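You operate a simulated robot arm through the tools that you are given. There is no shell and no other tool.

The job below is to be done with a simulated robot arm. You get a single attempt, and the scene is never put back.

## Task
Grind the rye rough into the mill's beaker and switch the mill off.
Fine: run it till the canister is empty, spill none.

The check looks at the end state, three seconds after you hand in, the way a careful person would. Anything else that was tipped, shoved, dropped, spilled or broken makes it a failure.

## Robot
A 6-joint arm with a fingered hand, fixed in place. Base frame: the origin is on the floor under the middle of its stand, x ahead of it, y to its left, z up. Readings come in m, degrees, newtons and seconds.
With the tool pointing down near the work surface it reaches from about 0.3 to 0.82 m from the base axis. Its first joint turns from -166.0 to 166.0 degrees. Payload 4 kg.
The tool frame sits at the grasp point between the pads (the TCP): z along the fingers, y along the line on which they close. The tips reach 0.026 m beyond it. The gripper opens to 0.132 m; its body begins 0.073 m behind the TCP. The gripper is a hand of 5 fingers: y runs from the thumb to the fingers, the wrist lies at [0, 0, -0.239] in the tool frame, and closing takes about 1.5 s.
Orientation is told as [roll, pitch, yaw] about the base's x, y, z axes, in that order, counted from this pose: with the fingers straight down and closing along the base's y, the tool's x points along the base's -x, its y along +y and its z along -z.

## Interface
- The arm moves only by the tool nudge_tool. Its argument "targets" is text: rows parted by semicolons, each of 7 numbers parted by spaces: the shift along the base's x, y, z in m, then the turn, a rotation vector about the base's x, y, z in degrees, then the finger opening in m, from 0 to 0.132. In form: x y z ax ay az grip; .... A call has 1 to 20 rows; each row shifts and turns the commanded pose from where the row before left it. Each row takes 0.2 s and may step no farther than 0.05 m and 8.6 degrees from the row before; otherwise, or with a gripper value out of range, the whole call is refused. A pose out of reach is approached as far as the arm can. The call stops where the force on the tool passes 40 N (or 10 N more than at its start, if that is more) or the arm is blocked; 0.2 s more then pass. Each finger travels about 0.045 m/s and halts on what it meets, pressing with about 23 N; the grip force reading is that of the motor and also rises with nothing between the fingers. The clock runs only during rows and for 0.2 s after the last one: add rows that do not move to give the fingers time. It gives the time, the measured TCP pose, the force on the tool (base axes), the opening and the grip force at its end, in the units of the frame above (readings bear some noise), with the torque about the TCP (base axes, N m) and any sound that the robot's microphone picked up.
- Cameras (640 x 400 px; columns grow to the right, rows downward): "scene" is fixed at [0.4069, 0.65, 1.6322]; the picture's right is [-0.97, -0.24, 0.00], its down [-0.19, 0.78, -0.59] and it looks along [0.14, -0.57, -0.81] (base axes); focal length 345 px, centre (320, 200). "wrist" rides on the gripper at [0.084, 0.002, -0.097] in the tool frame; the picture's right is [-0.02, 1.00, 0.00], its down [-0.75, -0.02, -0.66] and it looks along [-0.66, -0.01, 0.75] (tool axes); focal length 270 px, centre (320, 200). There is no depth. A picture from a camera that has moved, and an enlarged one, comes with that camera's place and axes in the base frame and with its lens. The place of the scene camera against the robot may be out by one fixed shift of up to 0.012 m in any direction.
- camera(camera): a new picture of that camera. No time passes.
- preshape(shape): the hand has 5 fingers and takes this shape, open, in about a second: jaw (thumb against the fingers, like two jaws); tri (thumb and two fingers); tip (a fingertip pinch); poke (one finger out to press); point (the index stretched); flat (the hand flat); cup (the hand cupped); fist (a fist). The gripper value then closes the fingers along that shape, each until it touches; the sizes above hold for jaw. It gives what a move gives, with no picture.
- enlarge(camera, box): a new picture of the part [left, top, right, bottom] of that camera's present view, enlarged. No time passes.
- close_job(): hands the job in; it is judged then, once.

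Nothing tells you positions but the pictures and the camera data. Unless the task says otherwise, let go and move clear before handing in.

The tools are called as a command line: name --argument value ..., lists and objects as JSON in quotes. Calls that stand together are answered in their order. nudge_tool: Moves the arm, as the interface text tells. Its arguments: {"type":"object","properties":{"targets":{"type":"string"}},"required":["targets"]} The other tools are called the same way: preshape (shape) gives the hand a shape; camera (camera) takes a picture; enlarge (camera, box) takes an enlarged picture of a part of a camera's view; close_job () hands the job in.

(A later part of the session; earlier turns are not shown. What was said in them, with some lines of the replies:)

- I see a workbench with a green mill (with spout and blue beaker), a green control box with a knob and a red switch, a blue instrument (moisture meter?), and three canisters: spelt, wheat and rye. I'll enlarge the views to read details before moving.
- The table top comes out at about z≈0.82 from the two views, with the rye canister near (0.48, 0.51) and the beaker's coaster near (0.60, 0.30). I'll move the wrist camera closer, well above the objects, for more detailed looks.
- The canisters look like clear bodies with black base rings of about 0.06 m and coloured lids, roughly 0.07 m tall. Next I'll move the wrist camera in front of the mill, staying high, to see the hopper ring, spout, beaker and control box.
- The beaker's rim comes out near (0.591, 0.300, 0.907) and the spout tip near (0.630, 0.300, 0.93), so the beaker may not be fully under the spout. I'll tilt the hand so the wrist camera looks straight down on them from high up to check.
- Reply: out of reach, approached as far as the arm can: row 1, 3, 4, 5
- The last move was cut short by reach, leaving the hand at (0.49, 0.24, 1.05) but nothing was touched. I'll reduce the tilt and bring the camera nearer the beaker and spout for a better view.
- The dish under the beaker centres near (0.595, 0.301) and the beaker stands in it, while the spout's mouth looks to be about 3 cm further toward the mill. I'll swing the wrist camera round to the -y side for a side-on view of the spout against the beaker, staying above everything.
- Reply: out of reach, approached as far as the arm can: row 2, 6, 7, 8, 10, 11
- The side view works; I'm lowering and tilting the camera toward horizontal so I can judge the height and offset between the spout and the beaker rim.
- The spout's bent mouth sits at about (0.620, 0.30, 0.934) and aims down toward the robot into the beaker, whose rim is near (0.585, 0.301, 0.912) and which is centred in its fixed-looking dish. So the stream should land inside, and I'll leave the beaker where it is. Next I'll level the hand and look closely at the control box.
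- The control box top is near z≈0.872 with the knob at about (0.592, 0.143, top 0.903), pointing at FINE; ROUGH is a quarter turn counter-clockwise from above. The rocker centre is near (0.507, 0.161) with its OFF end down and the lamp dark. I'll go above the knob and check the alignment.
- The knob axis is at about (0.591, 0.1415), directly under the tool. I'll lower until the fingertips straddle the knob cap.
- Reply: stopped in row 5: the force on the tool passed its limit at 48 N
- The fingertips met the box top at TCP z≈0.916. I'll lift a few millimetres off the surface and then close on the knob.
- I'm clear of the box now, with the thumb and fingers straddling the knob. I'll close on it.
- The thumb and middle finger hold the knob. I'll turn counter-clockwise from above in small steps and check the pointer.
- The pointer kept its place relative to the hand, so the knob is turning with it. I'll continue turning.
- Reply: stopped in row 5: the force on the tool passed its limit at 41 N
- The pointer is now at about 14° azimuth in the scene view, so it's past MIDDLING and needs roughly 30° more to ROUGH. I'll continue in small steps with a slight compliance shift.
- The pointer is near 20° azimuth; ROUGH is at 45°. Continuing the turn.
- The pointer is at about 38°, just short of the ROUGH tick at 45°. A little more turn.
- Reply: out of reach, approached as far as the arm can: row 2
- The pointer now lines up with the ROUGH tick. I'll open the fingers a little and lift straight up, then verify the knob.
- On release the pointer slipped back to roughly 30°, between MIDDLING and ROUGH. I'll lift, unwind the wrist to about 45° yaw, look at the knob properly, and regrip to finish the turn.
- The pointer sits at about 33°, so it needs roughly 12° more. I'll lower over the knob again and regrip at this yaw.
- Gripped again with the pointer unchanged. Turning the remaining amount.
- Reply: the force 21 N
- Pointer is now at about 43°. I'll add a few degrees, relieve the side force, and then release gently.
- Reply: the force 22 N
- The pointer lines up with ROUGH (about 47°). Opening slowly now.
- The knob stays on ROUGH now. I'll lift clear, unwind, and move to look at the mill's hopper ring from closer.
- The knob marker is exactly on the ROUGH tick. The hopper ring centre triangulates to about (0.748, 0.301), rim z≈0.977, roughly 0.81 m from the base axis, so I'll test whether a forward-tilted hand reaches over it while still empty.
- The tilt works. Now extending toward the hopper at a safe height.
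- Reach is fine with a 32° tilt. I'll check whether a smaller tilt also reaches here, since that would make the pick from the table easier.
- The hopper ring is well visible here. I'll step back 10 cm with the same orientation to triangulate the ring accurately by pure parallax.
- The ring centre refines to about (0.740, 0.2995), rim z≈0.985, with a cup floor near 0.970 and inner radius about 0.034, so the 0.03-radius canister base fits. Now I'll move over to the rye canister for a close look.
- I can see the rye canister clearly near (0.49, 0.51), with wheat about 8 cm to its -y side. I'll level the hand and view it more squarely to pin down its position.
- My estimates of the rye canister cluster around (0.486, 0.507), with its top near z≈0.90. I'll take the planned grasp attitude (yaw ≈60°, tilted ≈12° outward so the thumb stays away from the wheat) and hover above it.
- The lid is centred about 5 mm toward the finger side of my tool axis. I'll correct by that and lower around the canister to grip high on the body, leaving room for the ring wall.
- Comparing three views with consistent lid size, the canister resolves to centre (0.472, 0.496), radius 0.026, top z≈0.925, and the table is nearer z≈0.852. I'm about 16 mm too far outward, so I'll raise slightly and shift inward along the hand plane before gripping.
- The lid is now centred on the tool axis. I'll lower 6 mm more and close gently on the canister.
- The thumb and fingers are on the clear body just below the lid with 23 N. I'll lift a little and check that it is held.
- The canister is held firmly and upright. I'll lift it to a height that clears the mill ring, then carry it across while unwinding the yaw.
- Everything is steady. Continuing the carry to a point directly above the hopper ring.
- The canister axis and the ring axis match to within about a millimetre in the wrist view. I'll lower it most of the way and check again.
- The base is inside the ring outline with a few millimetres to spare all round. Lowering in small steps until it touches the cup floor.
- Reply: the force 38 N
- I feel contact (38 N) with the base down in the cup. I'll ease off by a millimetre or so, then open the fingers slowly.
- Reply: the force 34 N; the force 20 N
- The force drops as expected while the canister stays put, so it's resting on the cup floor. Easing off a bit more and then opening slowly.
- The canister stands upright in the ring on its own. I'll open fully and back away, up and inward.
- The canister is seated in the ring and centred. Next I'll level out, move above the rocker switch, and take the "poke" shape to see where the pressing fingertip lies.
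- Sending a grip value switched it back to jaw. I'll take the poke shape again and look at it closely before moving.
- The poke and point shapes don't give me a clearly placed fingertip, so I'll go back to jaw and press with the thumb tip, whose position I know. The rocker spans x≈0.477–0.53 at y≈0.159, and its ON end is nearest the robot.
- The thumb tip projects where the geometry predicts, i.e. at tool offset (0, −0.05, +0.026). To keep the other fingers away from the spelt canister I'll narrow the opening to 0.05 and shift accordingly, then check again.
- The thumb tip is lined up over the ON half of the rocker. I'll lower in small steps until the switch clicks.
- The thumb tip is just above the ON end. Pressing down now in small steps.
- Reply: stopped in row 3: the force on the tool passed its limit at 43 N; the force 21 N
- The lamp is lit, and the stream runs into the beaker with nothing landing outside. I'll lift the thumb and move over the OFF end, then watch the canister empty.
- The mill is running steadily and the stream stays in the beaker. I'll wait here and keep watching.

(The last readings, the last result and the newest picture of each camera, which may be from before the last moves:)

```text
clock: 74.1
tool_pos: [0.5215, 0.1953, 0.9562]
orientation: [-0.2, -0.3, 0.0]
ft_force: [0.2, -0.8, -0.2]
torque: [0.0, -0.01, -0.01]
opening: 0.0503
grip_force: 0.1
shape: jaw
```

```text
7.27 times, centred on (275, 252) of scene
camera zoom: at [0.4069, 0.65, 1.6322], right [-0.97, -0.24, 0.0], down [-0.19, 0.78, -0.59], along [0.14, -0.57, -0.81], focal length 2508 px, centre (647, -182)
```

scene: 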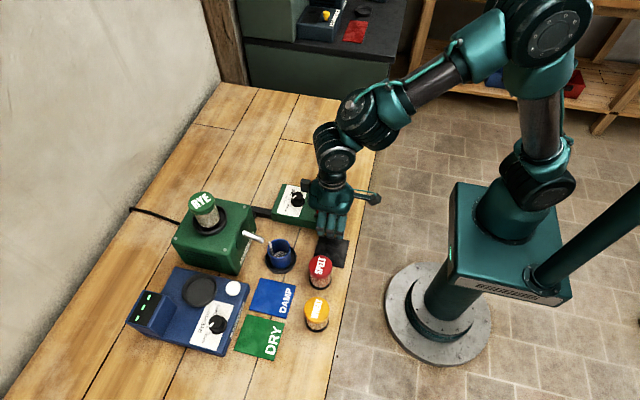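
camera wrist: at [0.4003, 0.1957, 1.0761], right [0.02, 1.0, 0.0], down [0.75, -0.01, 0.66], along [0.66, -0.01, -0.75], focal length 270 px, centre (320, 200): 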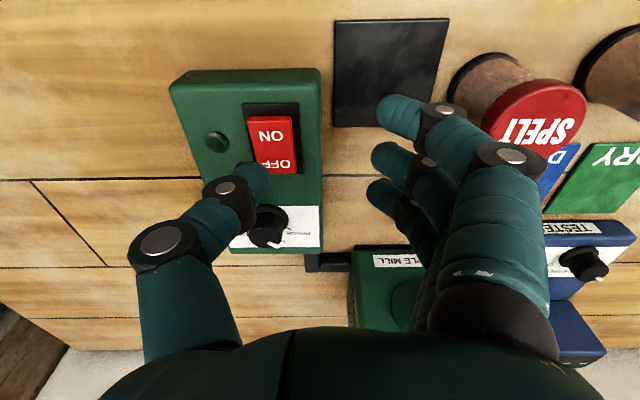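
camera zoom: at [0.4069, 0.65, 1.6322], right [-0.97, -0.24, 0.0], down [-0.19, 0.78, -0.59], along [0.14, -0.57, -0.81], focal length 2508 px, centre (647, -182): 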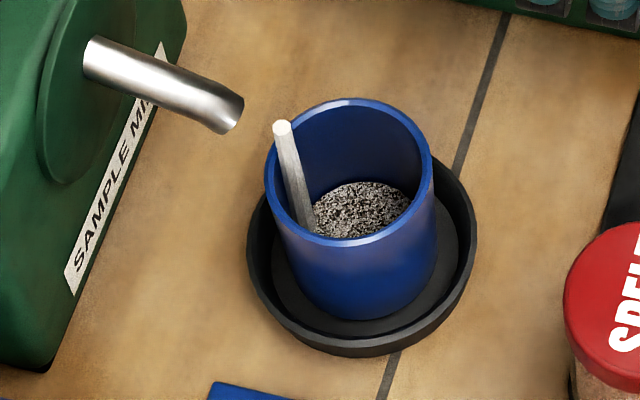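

nudge_tool --targets "0 0 0 0 0 0 0.05; 0 0 0 0 0 0 0.05; 0 0 0 0 0 0 0.05; 0 0 0 0 0 0 0.05; 0 0 0 0 0 0 0.05; 0 0 0 0 0 0 0.05; 0 0 0 0 0 0 0.05; 0 0 0 0 0 0 0.05; 0 0 0 0 0 0 0.05; 0 0 0 0 0 0 0.05; 0 0 0 0 0 0 0.05; 0 0 0 0 0 0 0.05; 0 0 0 0 0 0 0.05; 0 0 0 0 0 0 0.05; 0 0 0 0 0 0 0.05; 0 0 0 0 0 0 0.05; 0 0 0 0 0 0 0.05; 0 0 0 0 0 0 0.05; 0 0 0 0 0 0 0.05; 0 0 0 0 0 0 0.05"

enlarge --camera "scene" --box '[245, 225, 305, 280]'

enlarge --camera "scene" --box '[185, 180, 245, 240]'

```text
clock: 78.3
tool_pos: [0.5221, 0.1948, 0.9561]
orientation: [-0.1, -0.2, 0.0]
ft_force: [0.1, 0.3, 0.4]
torque: [0.01, 0.01, 0.0]
opening: 0.0508
grip_force: 0.1
shape: jaw
```

```text
7.27 times, centred on (275, 252) of scene
camera zoom: at [0.4069, 0.65, 1.6322], right [-0.97, -0.24, 0.0], down [-0.19, 0.78, -0.59], along [0.14, -0.57, -0.81], focal length 2508 px, centre (647, -182)
```

zoom: 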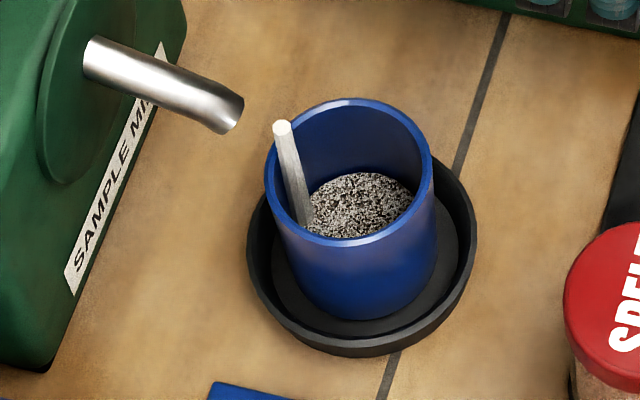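

```text
6.67 times, centred on (215, 210) of scene
camera zoom: at [0.4069, 0.65, 1.6322], right [-0.97, -0.24, 0.0], down [-0.19, 0.78, -0.59], along [0.14, -0.57, -0.81], focal length 2299 px, centre (1020, 133)
```

zoom: 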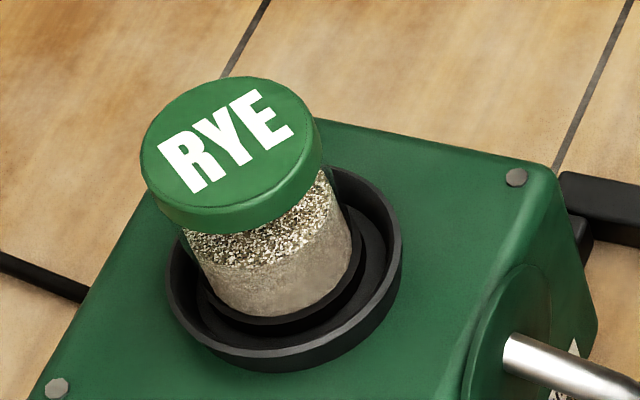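

The canister's grain level is visibly dropping and the beaker is filling cleanly. Continuing to wait.

nudge_tool --targets "0 0 0 0 0 0 0.05; 0 0 0 0 0 0 0.05; 0 0 0 0 0 0 0.05; 0 0 0 0 0 0 0.05; 0 0 0 0 0 0 0.05; 0 0 0 0 0 0 0.05; 0 0 0 0 0 0 0.05; 0 0 0 0 0 0 0.05; 0 0 0 0 0 0 0.05; 0 0 0 0 0 0 0.05; 0 0 0 0 0 0 0.05; 0 0 0 0 0 0 0.05; 0 0 0 0 0 0 0.05; 0 0 0 0 0 0 0.05; 0 0 0 0 0 0 0.05; 0 0 0 0 0 0 0.05; 0 0 0 0 0 0 0.05; 0 0 0 0 0 0 0.05; 0 0 0 0 0 0 0.05; 0 0 0 0 0 0 0.05"

enlarge --camera "scene" --box '[245, 225, 305, 280]'

enlarge --camera "scene" --box '[185, 180, 245, 240]'

```text
clock: 82.5
tool_pos: [0.5222, 0.1949, 0.9557]
orientation: [0.0, -0.4, 0.1]
ft_force: [-0.1, -0.7, 1.4]
torque: [0.0, 0.04, 0.0]
opening: 0.0507
grip_force: 0.1
shape: jaw
```

```text
7.27 times, centred on (275, 252) of scene
camera zoom: at [0.4069, 0.65, 1.6322], right [-0.97, -0.24, 0.0], down [-0.19, 0.78, -0.59], along [0.14, -0.57, -0.81], focal length 2508 px, centre (647, -182)
```

zoom: 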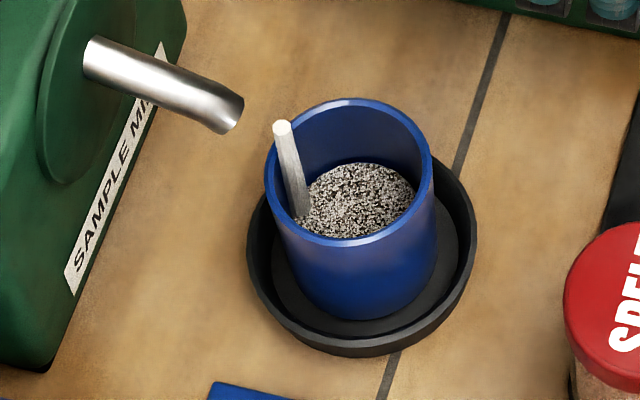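

```text
6.67 times, centred on (215, 210) of scene
camera zoom: at [0.4069, 0.65, 1.6322], right [-0.97, -0.24, 0.0], down [-0.19, 0.78, -0.59], along [0.14, -0.57, -0.81], focal length 2299 px, centre (1020, 133)
```

zoom: 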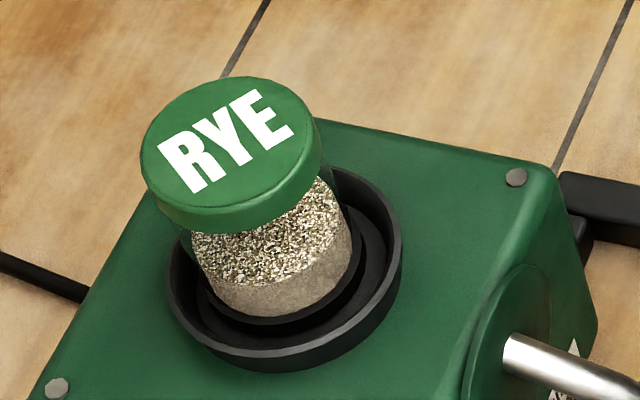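

nudge_tool --targets "0 0 0 0 0 0 0.05; 0 0 0 0 0 0 0.05; 0 0 0 0 0 0 0.05; 0 0 0 0 0 0 0.05; 0 0 0 0 0 0 0.05; 0 0 0 0 0 0 0.05; 0 0 0 0 0 0 0.05; 0 0 0 0 0 0 0.05; 0 0 0 0 0 0 0.05; 0 0 0 0 0 0 0.05; 0 0 0 0 0 0 0.05; 0 0 0 0 0 0 0.05; 0 0 0 0 0 0 0.05; 0 0 0 0 0 0 0.05; 0 0 0 0 0 0 0.05; 0 0 0 0 0 0 0.05; 0 0 0 0 0 0 0.05; 0 0 0 0 0 0 0.05; 0 0 0 0 0 0 0.05; 0 0 0 0 0 0 0.05"

enlarge --camera "scene" --box '[245, 225, 305, 280]'

enlarge --camera "scene" --box '[185, 180, 245, 240]'

```text
clock: 86.7
tool_pos: [0.5222, 0.1954, 0.9578]
orientation: [-0.1, -0.2, 0.0]
ft_force: [0.1, -0.6, -0.3]
torque: [0.04, -0.02, 0.02]
opening: 0.0506
grip_force: 0.0
shape: jaw
```

```text
7.27 times, centred on (275, 252) of scene
camera zoom: at [0.4069, 0.65, 1.6322], right [-0.97, -0.24, 0.0], down [-0.19, 0.78, -0.59], along [0.14, -0.57, -0.81], focal length 2508 px, centre (647, -182)
```

zoom: 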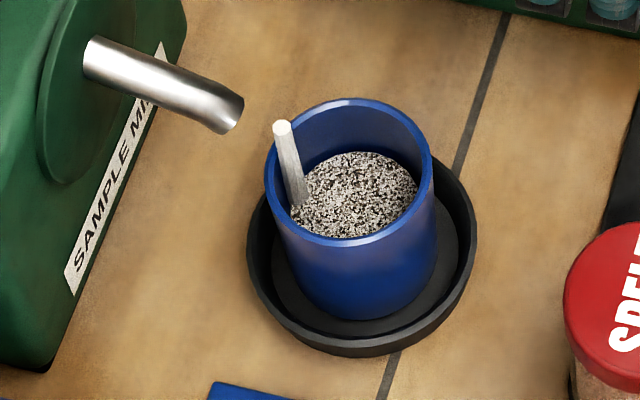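

```text
6.67 times, centred on (215, 210) of scene
camera zoom: at [0.4069, 0.65, 1.6322], right [-0.97, -0.24, 0.0], down [-0.19, 0.78, -0.59], along [0.14, -0.57, -0.81], focal length 2299 px, centre (1020, 133)
```

zoom: 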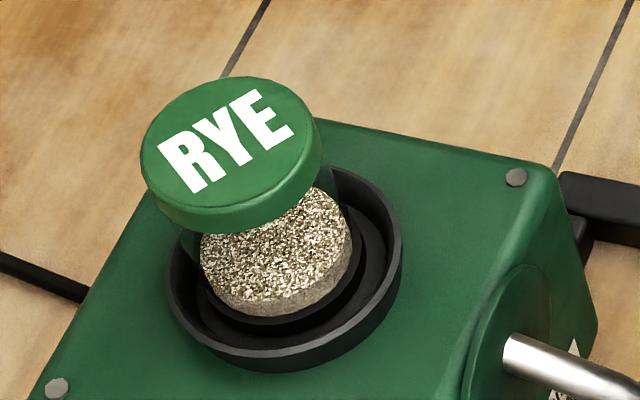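

The canister is nearly empty now and the beaker has plenty of room left. Waiting for the rest to run through.

nudge_tool --targets "0 0 0 0 0 0 0.05; 0 0 0 0 0 0 0.05; 0 0 0 0 0 0 0.05; 0 0 0 0 0 0 0.05; 0 0 0 0 0 0 0.05; 0 0 0 0 0 0 0.05; 0 0 0 0 0 0 0.05; 0 0 0 0 0 0 0.05; 0 0 0 0 0 0 0.05; 0 0 0 0 0 0 0.05; 0 0 0 0 0 0 0.05; 0 0 0 0 0 0 0.05; 0 0 0 0 0 0 0.05; 0 0 0 0 0 0 0.05; 0 0 0 0 0 0 0.05"

enlarge --camera "scene" --box '[245, 225, 305, 280]'

enlarge --camera "scene" --box '[185, 180, 245, 240]'

```text
clock: 89.9
tool_pos: [0.522, 0.1951, 0.9558]
orientation: [-0.1, -0.2, 0.0]
ft_force: [0.3, 0.6, 0.3]
torque: [0.03, 0.0, 0.0]
opening: 0.0506
grip_force: 0.0
shape: jaw
```

```text
7.27 times, centred on (275, 252) of scene
camera zoom: at [0.4069, 0.65, 1.6322], right [-0.97, -0.24, 0.0], down [-0.19, 0.78, -0.59], along [0.14, -0.57, -0.81], focal length 2508 px, centre (647, -182)
```

zoom: 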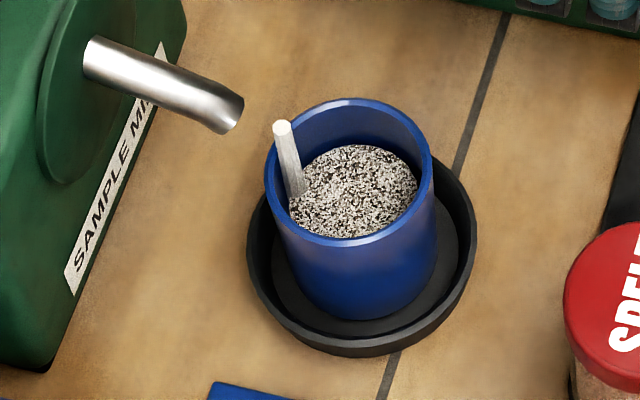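

```text
6.67 times, centred on (215, 210) of scene
camera zoom: at [0.4069, 0.65, 1.6322], right [-0.97, -0.24, 0.0], down [-0.19, 0.78, -0.59], along [0.14, -0.57, -0.81], focal length 2299 px, centre (1020, 133)
```

zoom: 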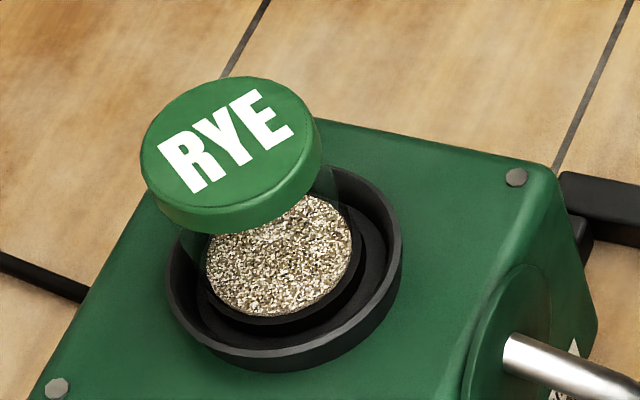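

nudge_tool --targets "0 0 0 0 0 0 0.05; 0 0 0 0 0 0 0.05; 0 0 0 0 0 0 0.05; 0 0 0 0 0 0 0.05; 0 0 0 0 0 0 0.05; 0 0 0 0 0 0 0.05; 0 0 0 0 0 0 0.05; 0 0 0 0 0 0 0.05; 0 0 0 0 0 0 0.05; 0 0 0 0 0 0 0.05; 0 0 0 0 0 0 0.05; 0 0 0 0 0 0 0.05"

enlarge --camera "scene" --box '[245, 225, 305, 280]'

enlarge --camera "scene" --box '[185, 180, 245, 240]'

```text
clock: 92.5
tool_pos: [0.521, 0.1959, 0.9558]
orientation: [-0.1, -0.3, 0.0]
ft_force: [-0.2, -0.4, 0.8]
torque: [-0.01, 0.04, 0.02]
opening: 0.0505
grip_force: 0.0
shape: jaw
```

```text
7.27 times, centred on (275, 252) of scene
camera zoom: at [0.4069, 0.65, 1.6322], right [-0.97, -0.24, 0.0], down [-0.19, 0.78, -0.59], along [0.14, -0.57, -0.81], focal length 2508 px, centre (647, -182)
```

zoom: 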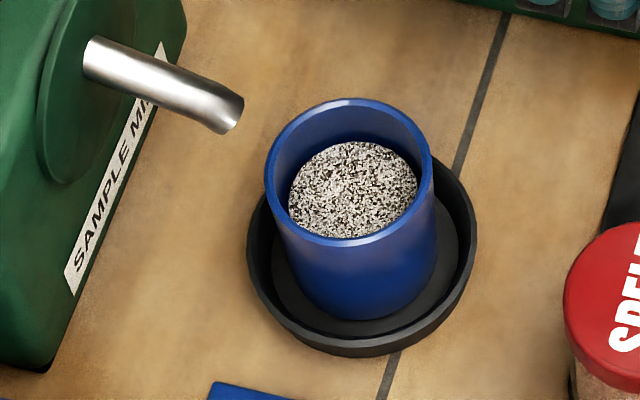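

```text
6.67 times, centred on (215, 210) of scene
camera zoom: at [0.4069, 0.65, 1.6322], right [-0.97, -0.24, 0.0], down [-0.19, 0.78, -0.59], along [0.14, -0.57, -0.81], focal length 2299 px, centre (1020, 133)
```

zoom: 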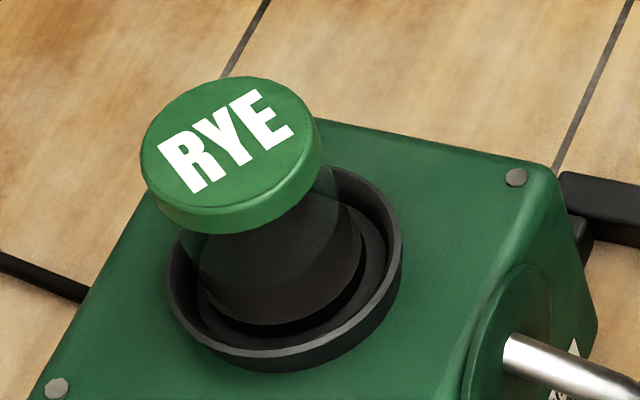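

The canister is empty and the stream has stopped; all the meal is in the beaker with none outside. Now pressing the OFF end.

nudge_tool --targets "0 0 -0.015 0 0 0 0.05; 0 0 -0.008 0 0 0 0.05; 0 0 -0.004 0 0 0 0.05; 0 0 -0.003 0 0 0 0.05; 0 0 -0.003 0 0 0 0.05"

enlarge --camera "wrist" --box '[150, 40, 350, 220]'

```text
clock: 93.7
tool_pos: [0.5223, 0.1945, 0.9252]
orientation: [-0.1, -0.6, -0.1]
ft_force: [1.5, -1.4, 39.6]
torque: [-1.63, 0.22, 0.05]
opening: 0.052
grip_force: 0.1
shape: jaw
```

```text
2.22 times, centred on (250, 130) of wrist
camera zoom: at [0.4373, 0.1961, 1.0222], right [0.02, 1.0, 0.0], down [0.75, -0.01, 0.67], along [0.67, -0.01, -0.75], focal length 601 px, centre (476, 356)
```

zoom: 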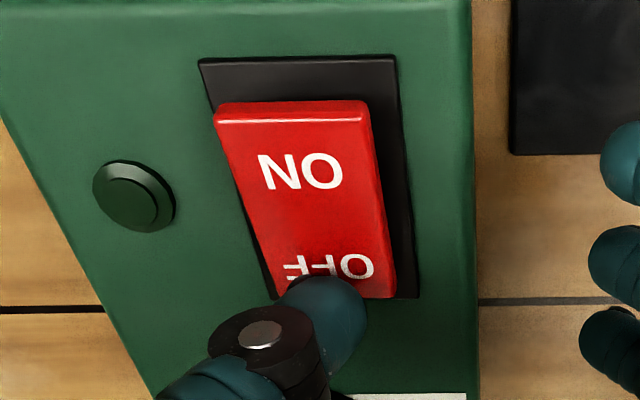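

The lamp is out and the rocker sits on OFF. Lifting straight up and moving clear toward the robot.

nudge_tool --targets "0 0 0.01 0 0 0 0.05; 0 0 0.02 0 0 0 0.05; 0 0 0.04 0 0 0 0.05; 0 0 0.045 0 0 0 0.05; -0.03 0 0.03 0 0 0 0.06; -0.04 0 0.01 0 0 0 0.08; -0.04 0 0 0 0 0 0.1; -0.04 0 0 0 0 0 0.1; 0 0 0 0 0 0 0.1"

camera --camera "scene"

enlarge --camera "scene" --box '[250, 160, 360, 300]'

enlarge --camera "scene" --box '[165, 170, 305, 290]'

camera --camera "wrist"

```text
clock: 95.7
tool_pos: [0.371, 0.1962, 1.0789]
orientation: [0.0, -0.2, 0.0]
ft_force: [0.0, 0.6, -0.1]
torque: [0.03, -0.02, -0.03]
opening: 0.0997
grip_force: 0.1
shape: jaw
```

```text
taken
```

scene: 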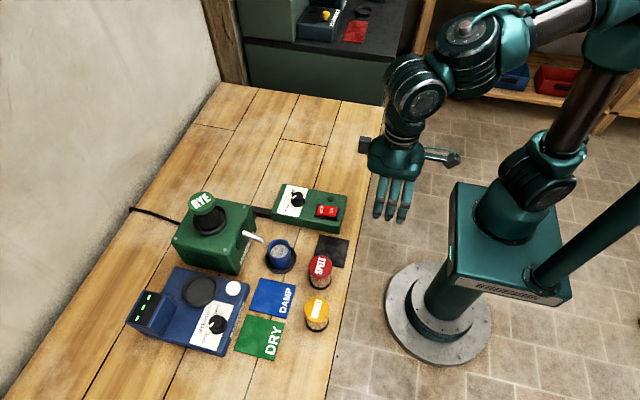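

```text
2.86 times, centred on (305, 230) of scene
camera zoom: at [0.4069, 0.65, 1.6322], right [-0.97, -0.24, 0.0], down [-0.19, 0.78, -0.59], along [0.14, -0.57, -0.81], focal length 985 px, centre (363, 114)
```

zoom: 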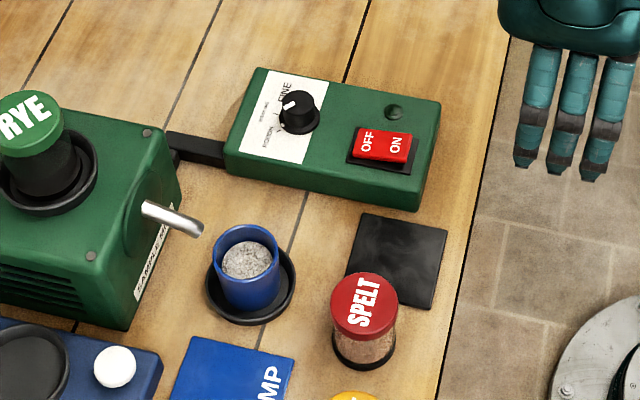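

```text
3.33 times, centred on (235, 230) of scene
camera zoom: at [0.4069, 0.65, 1.6322], right [-0.97, -0.24, 0.0], down [-0.19, 0.78, -0.59], along [0.14, -0.57, -0.81], focal length 1149 px, centre (603, 100)
```

zoom: 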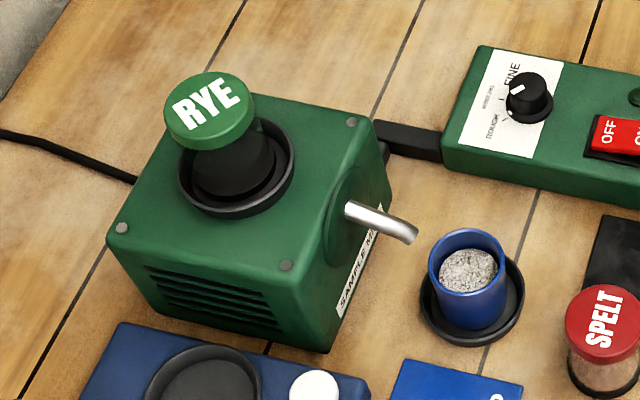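

```text
taken
camera wrist: at [0.286, 0.1974, 1.1769], right [0.02, 1.0, 0.0], down [0.75, -0.01, 0.66], along [0.66, -0.02, -0.75], focal length 270 px, centre (320, 200)
```

wrist: 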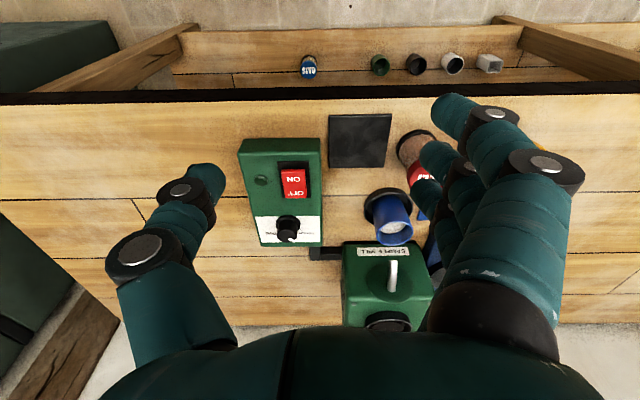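

Everything checks out: the rye canister is empty on the mill, the meal is in the beaker with no spill, the selector is on ROUGH, the switch is on OFF with its lamp dark, and the other items are where they started. The hand is clear, so I'm handing in.

close_job

```text
The job is handed in.
```

The rye is ground on the ROUGH setting into the mill's beaker, and I've handed the job in. I ran the mill until the canister was empty, then switched it off; the lamp is dark.

- **Spills:** I saw none on the bench or in the beaker's dish. The meal stream stayed inside the beaker the whole time.
- **Setting:** the selector slipped back partway after my first turn, so I gripped it again. It was on the ROUGH mark before I started the mill, and it was still there at the end.
- **Left in place:** the empty rye canister is still seated in the mill's ring. The wheat and spelt canisters are where they started, and the hand is clear of everything.
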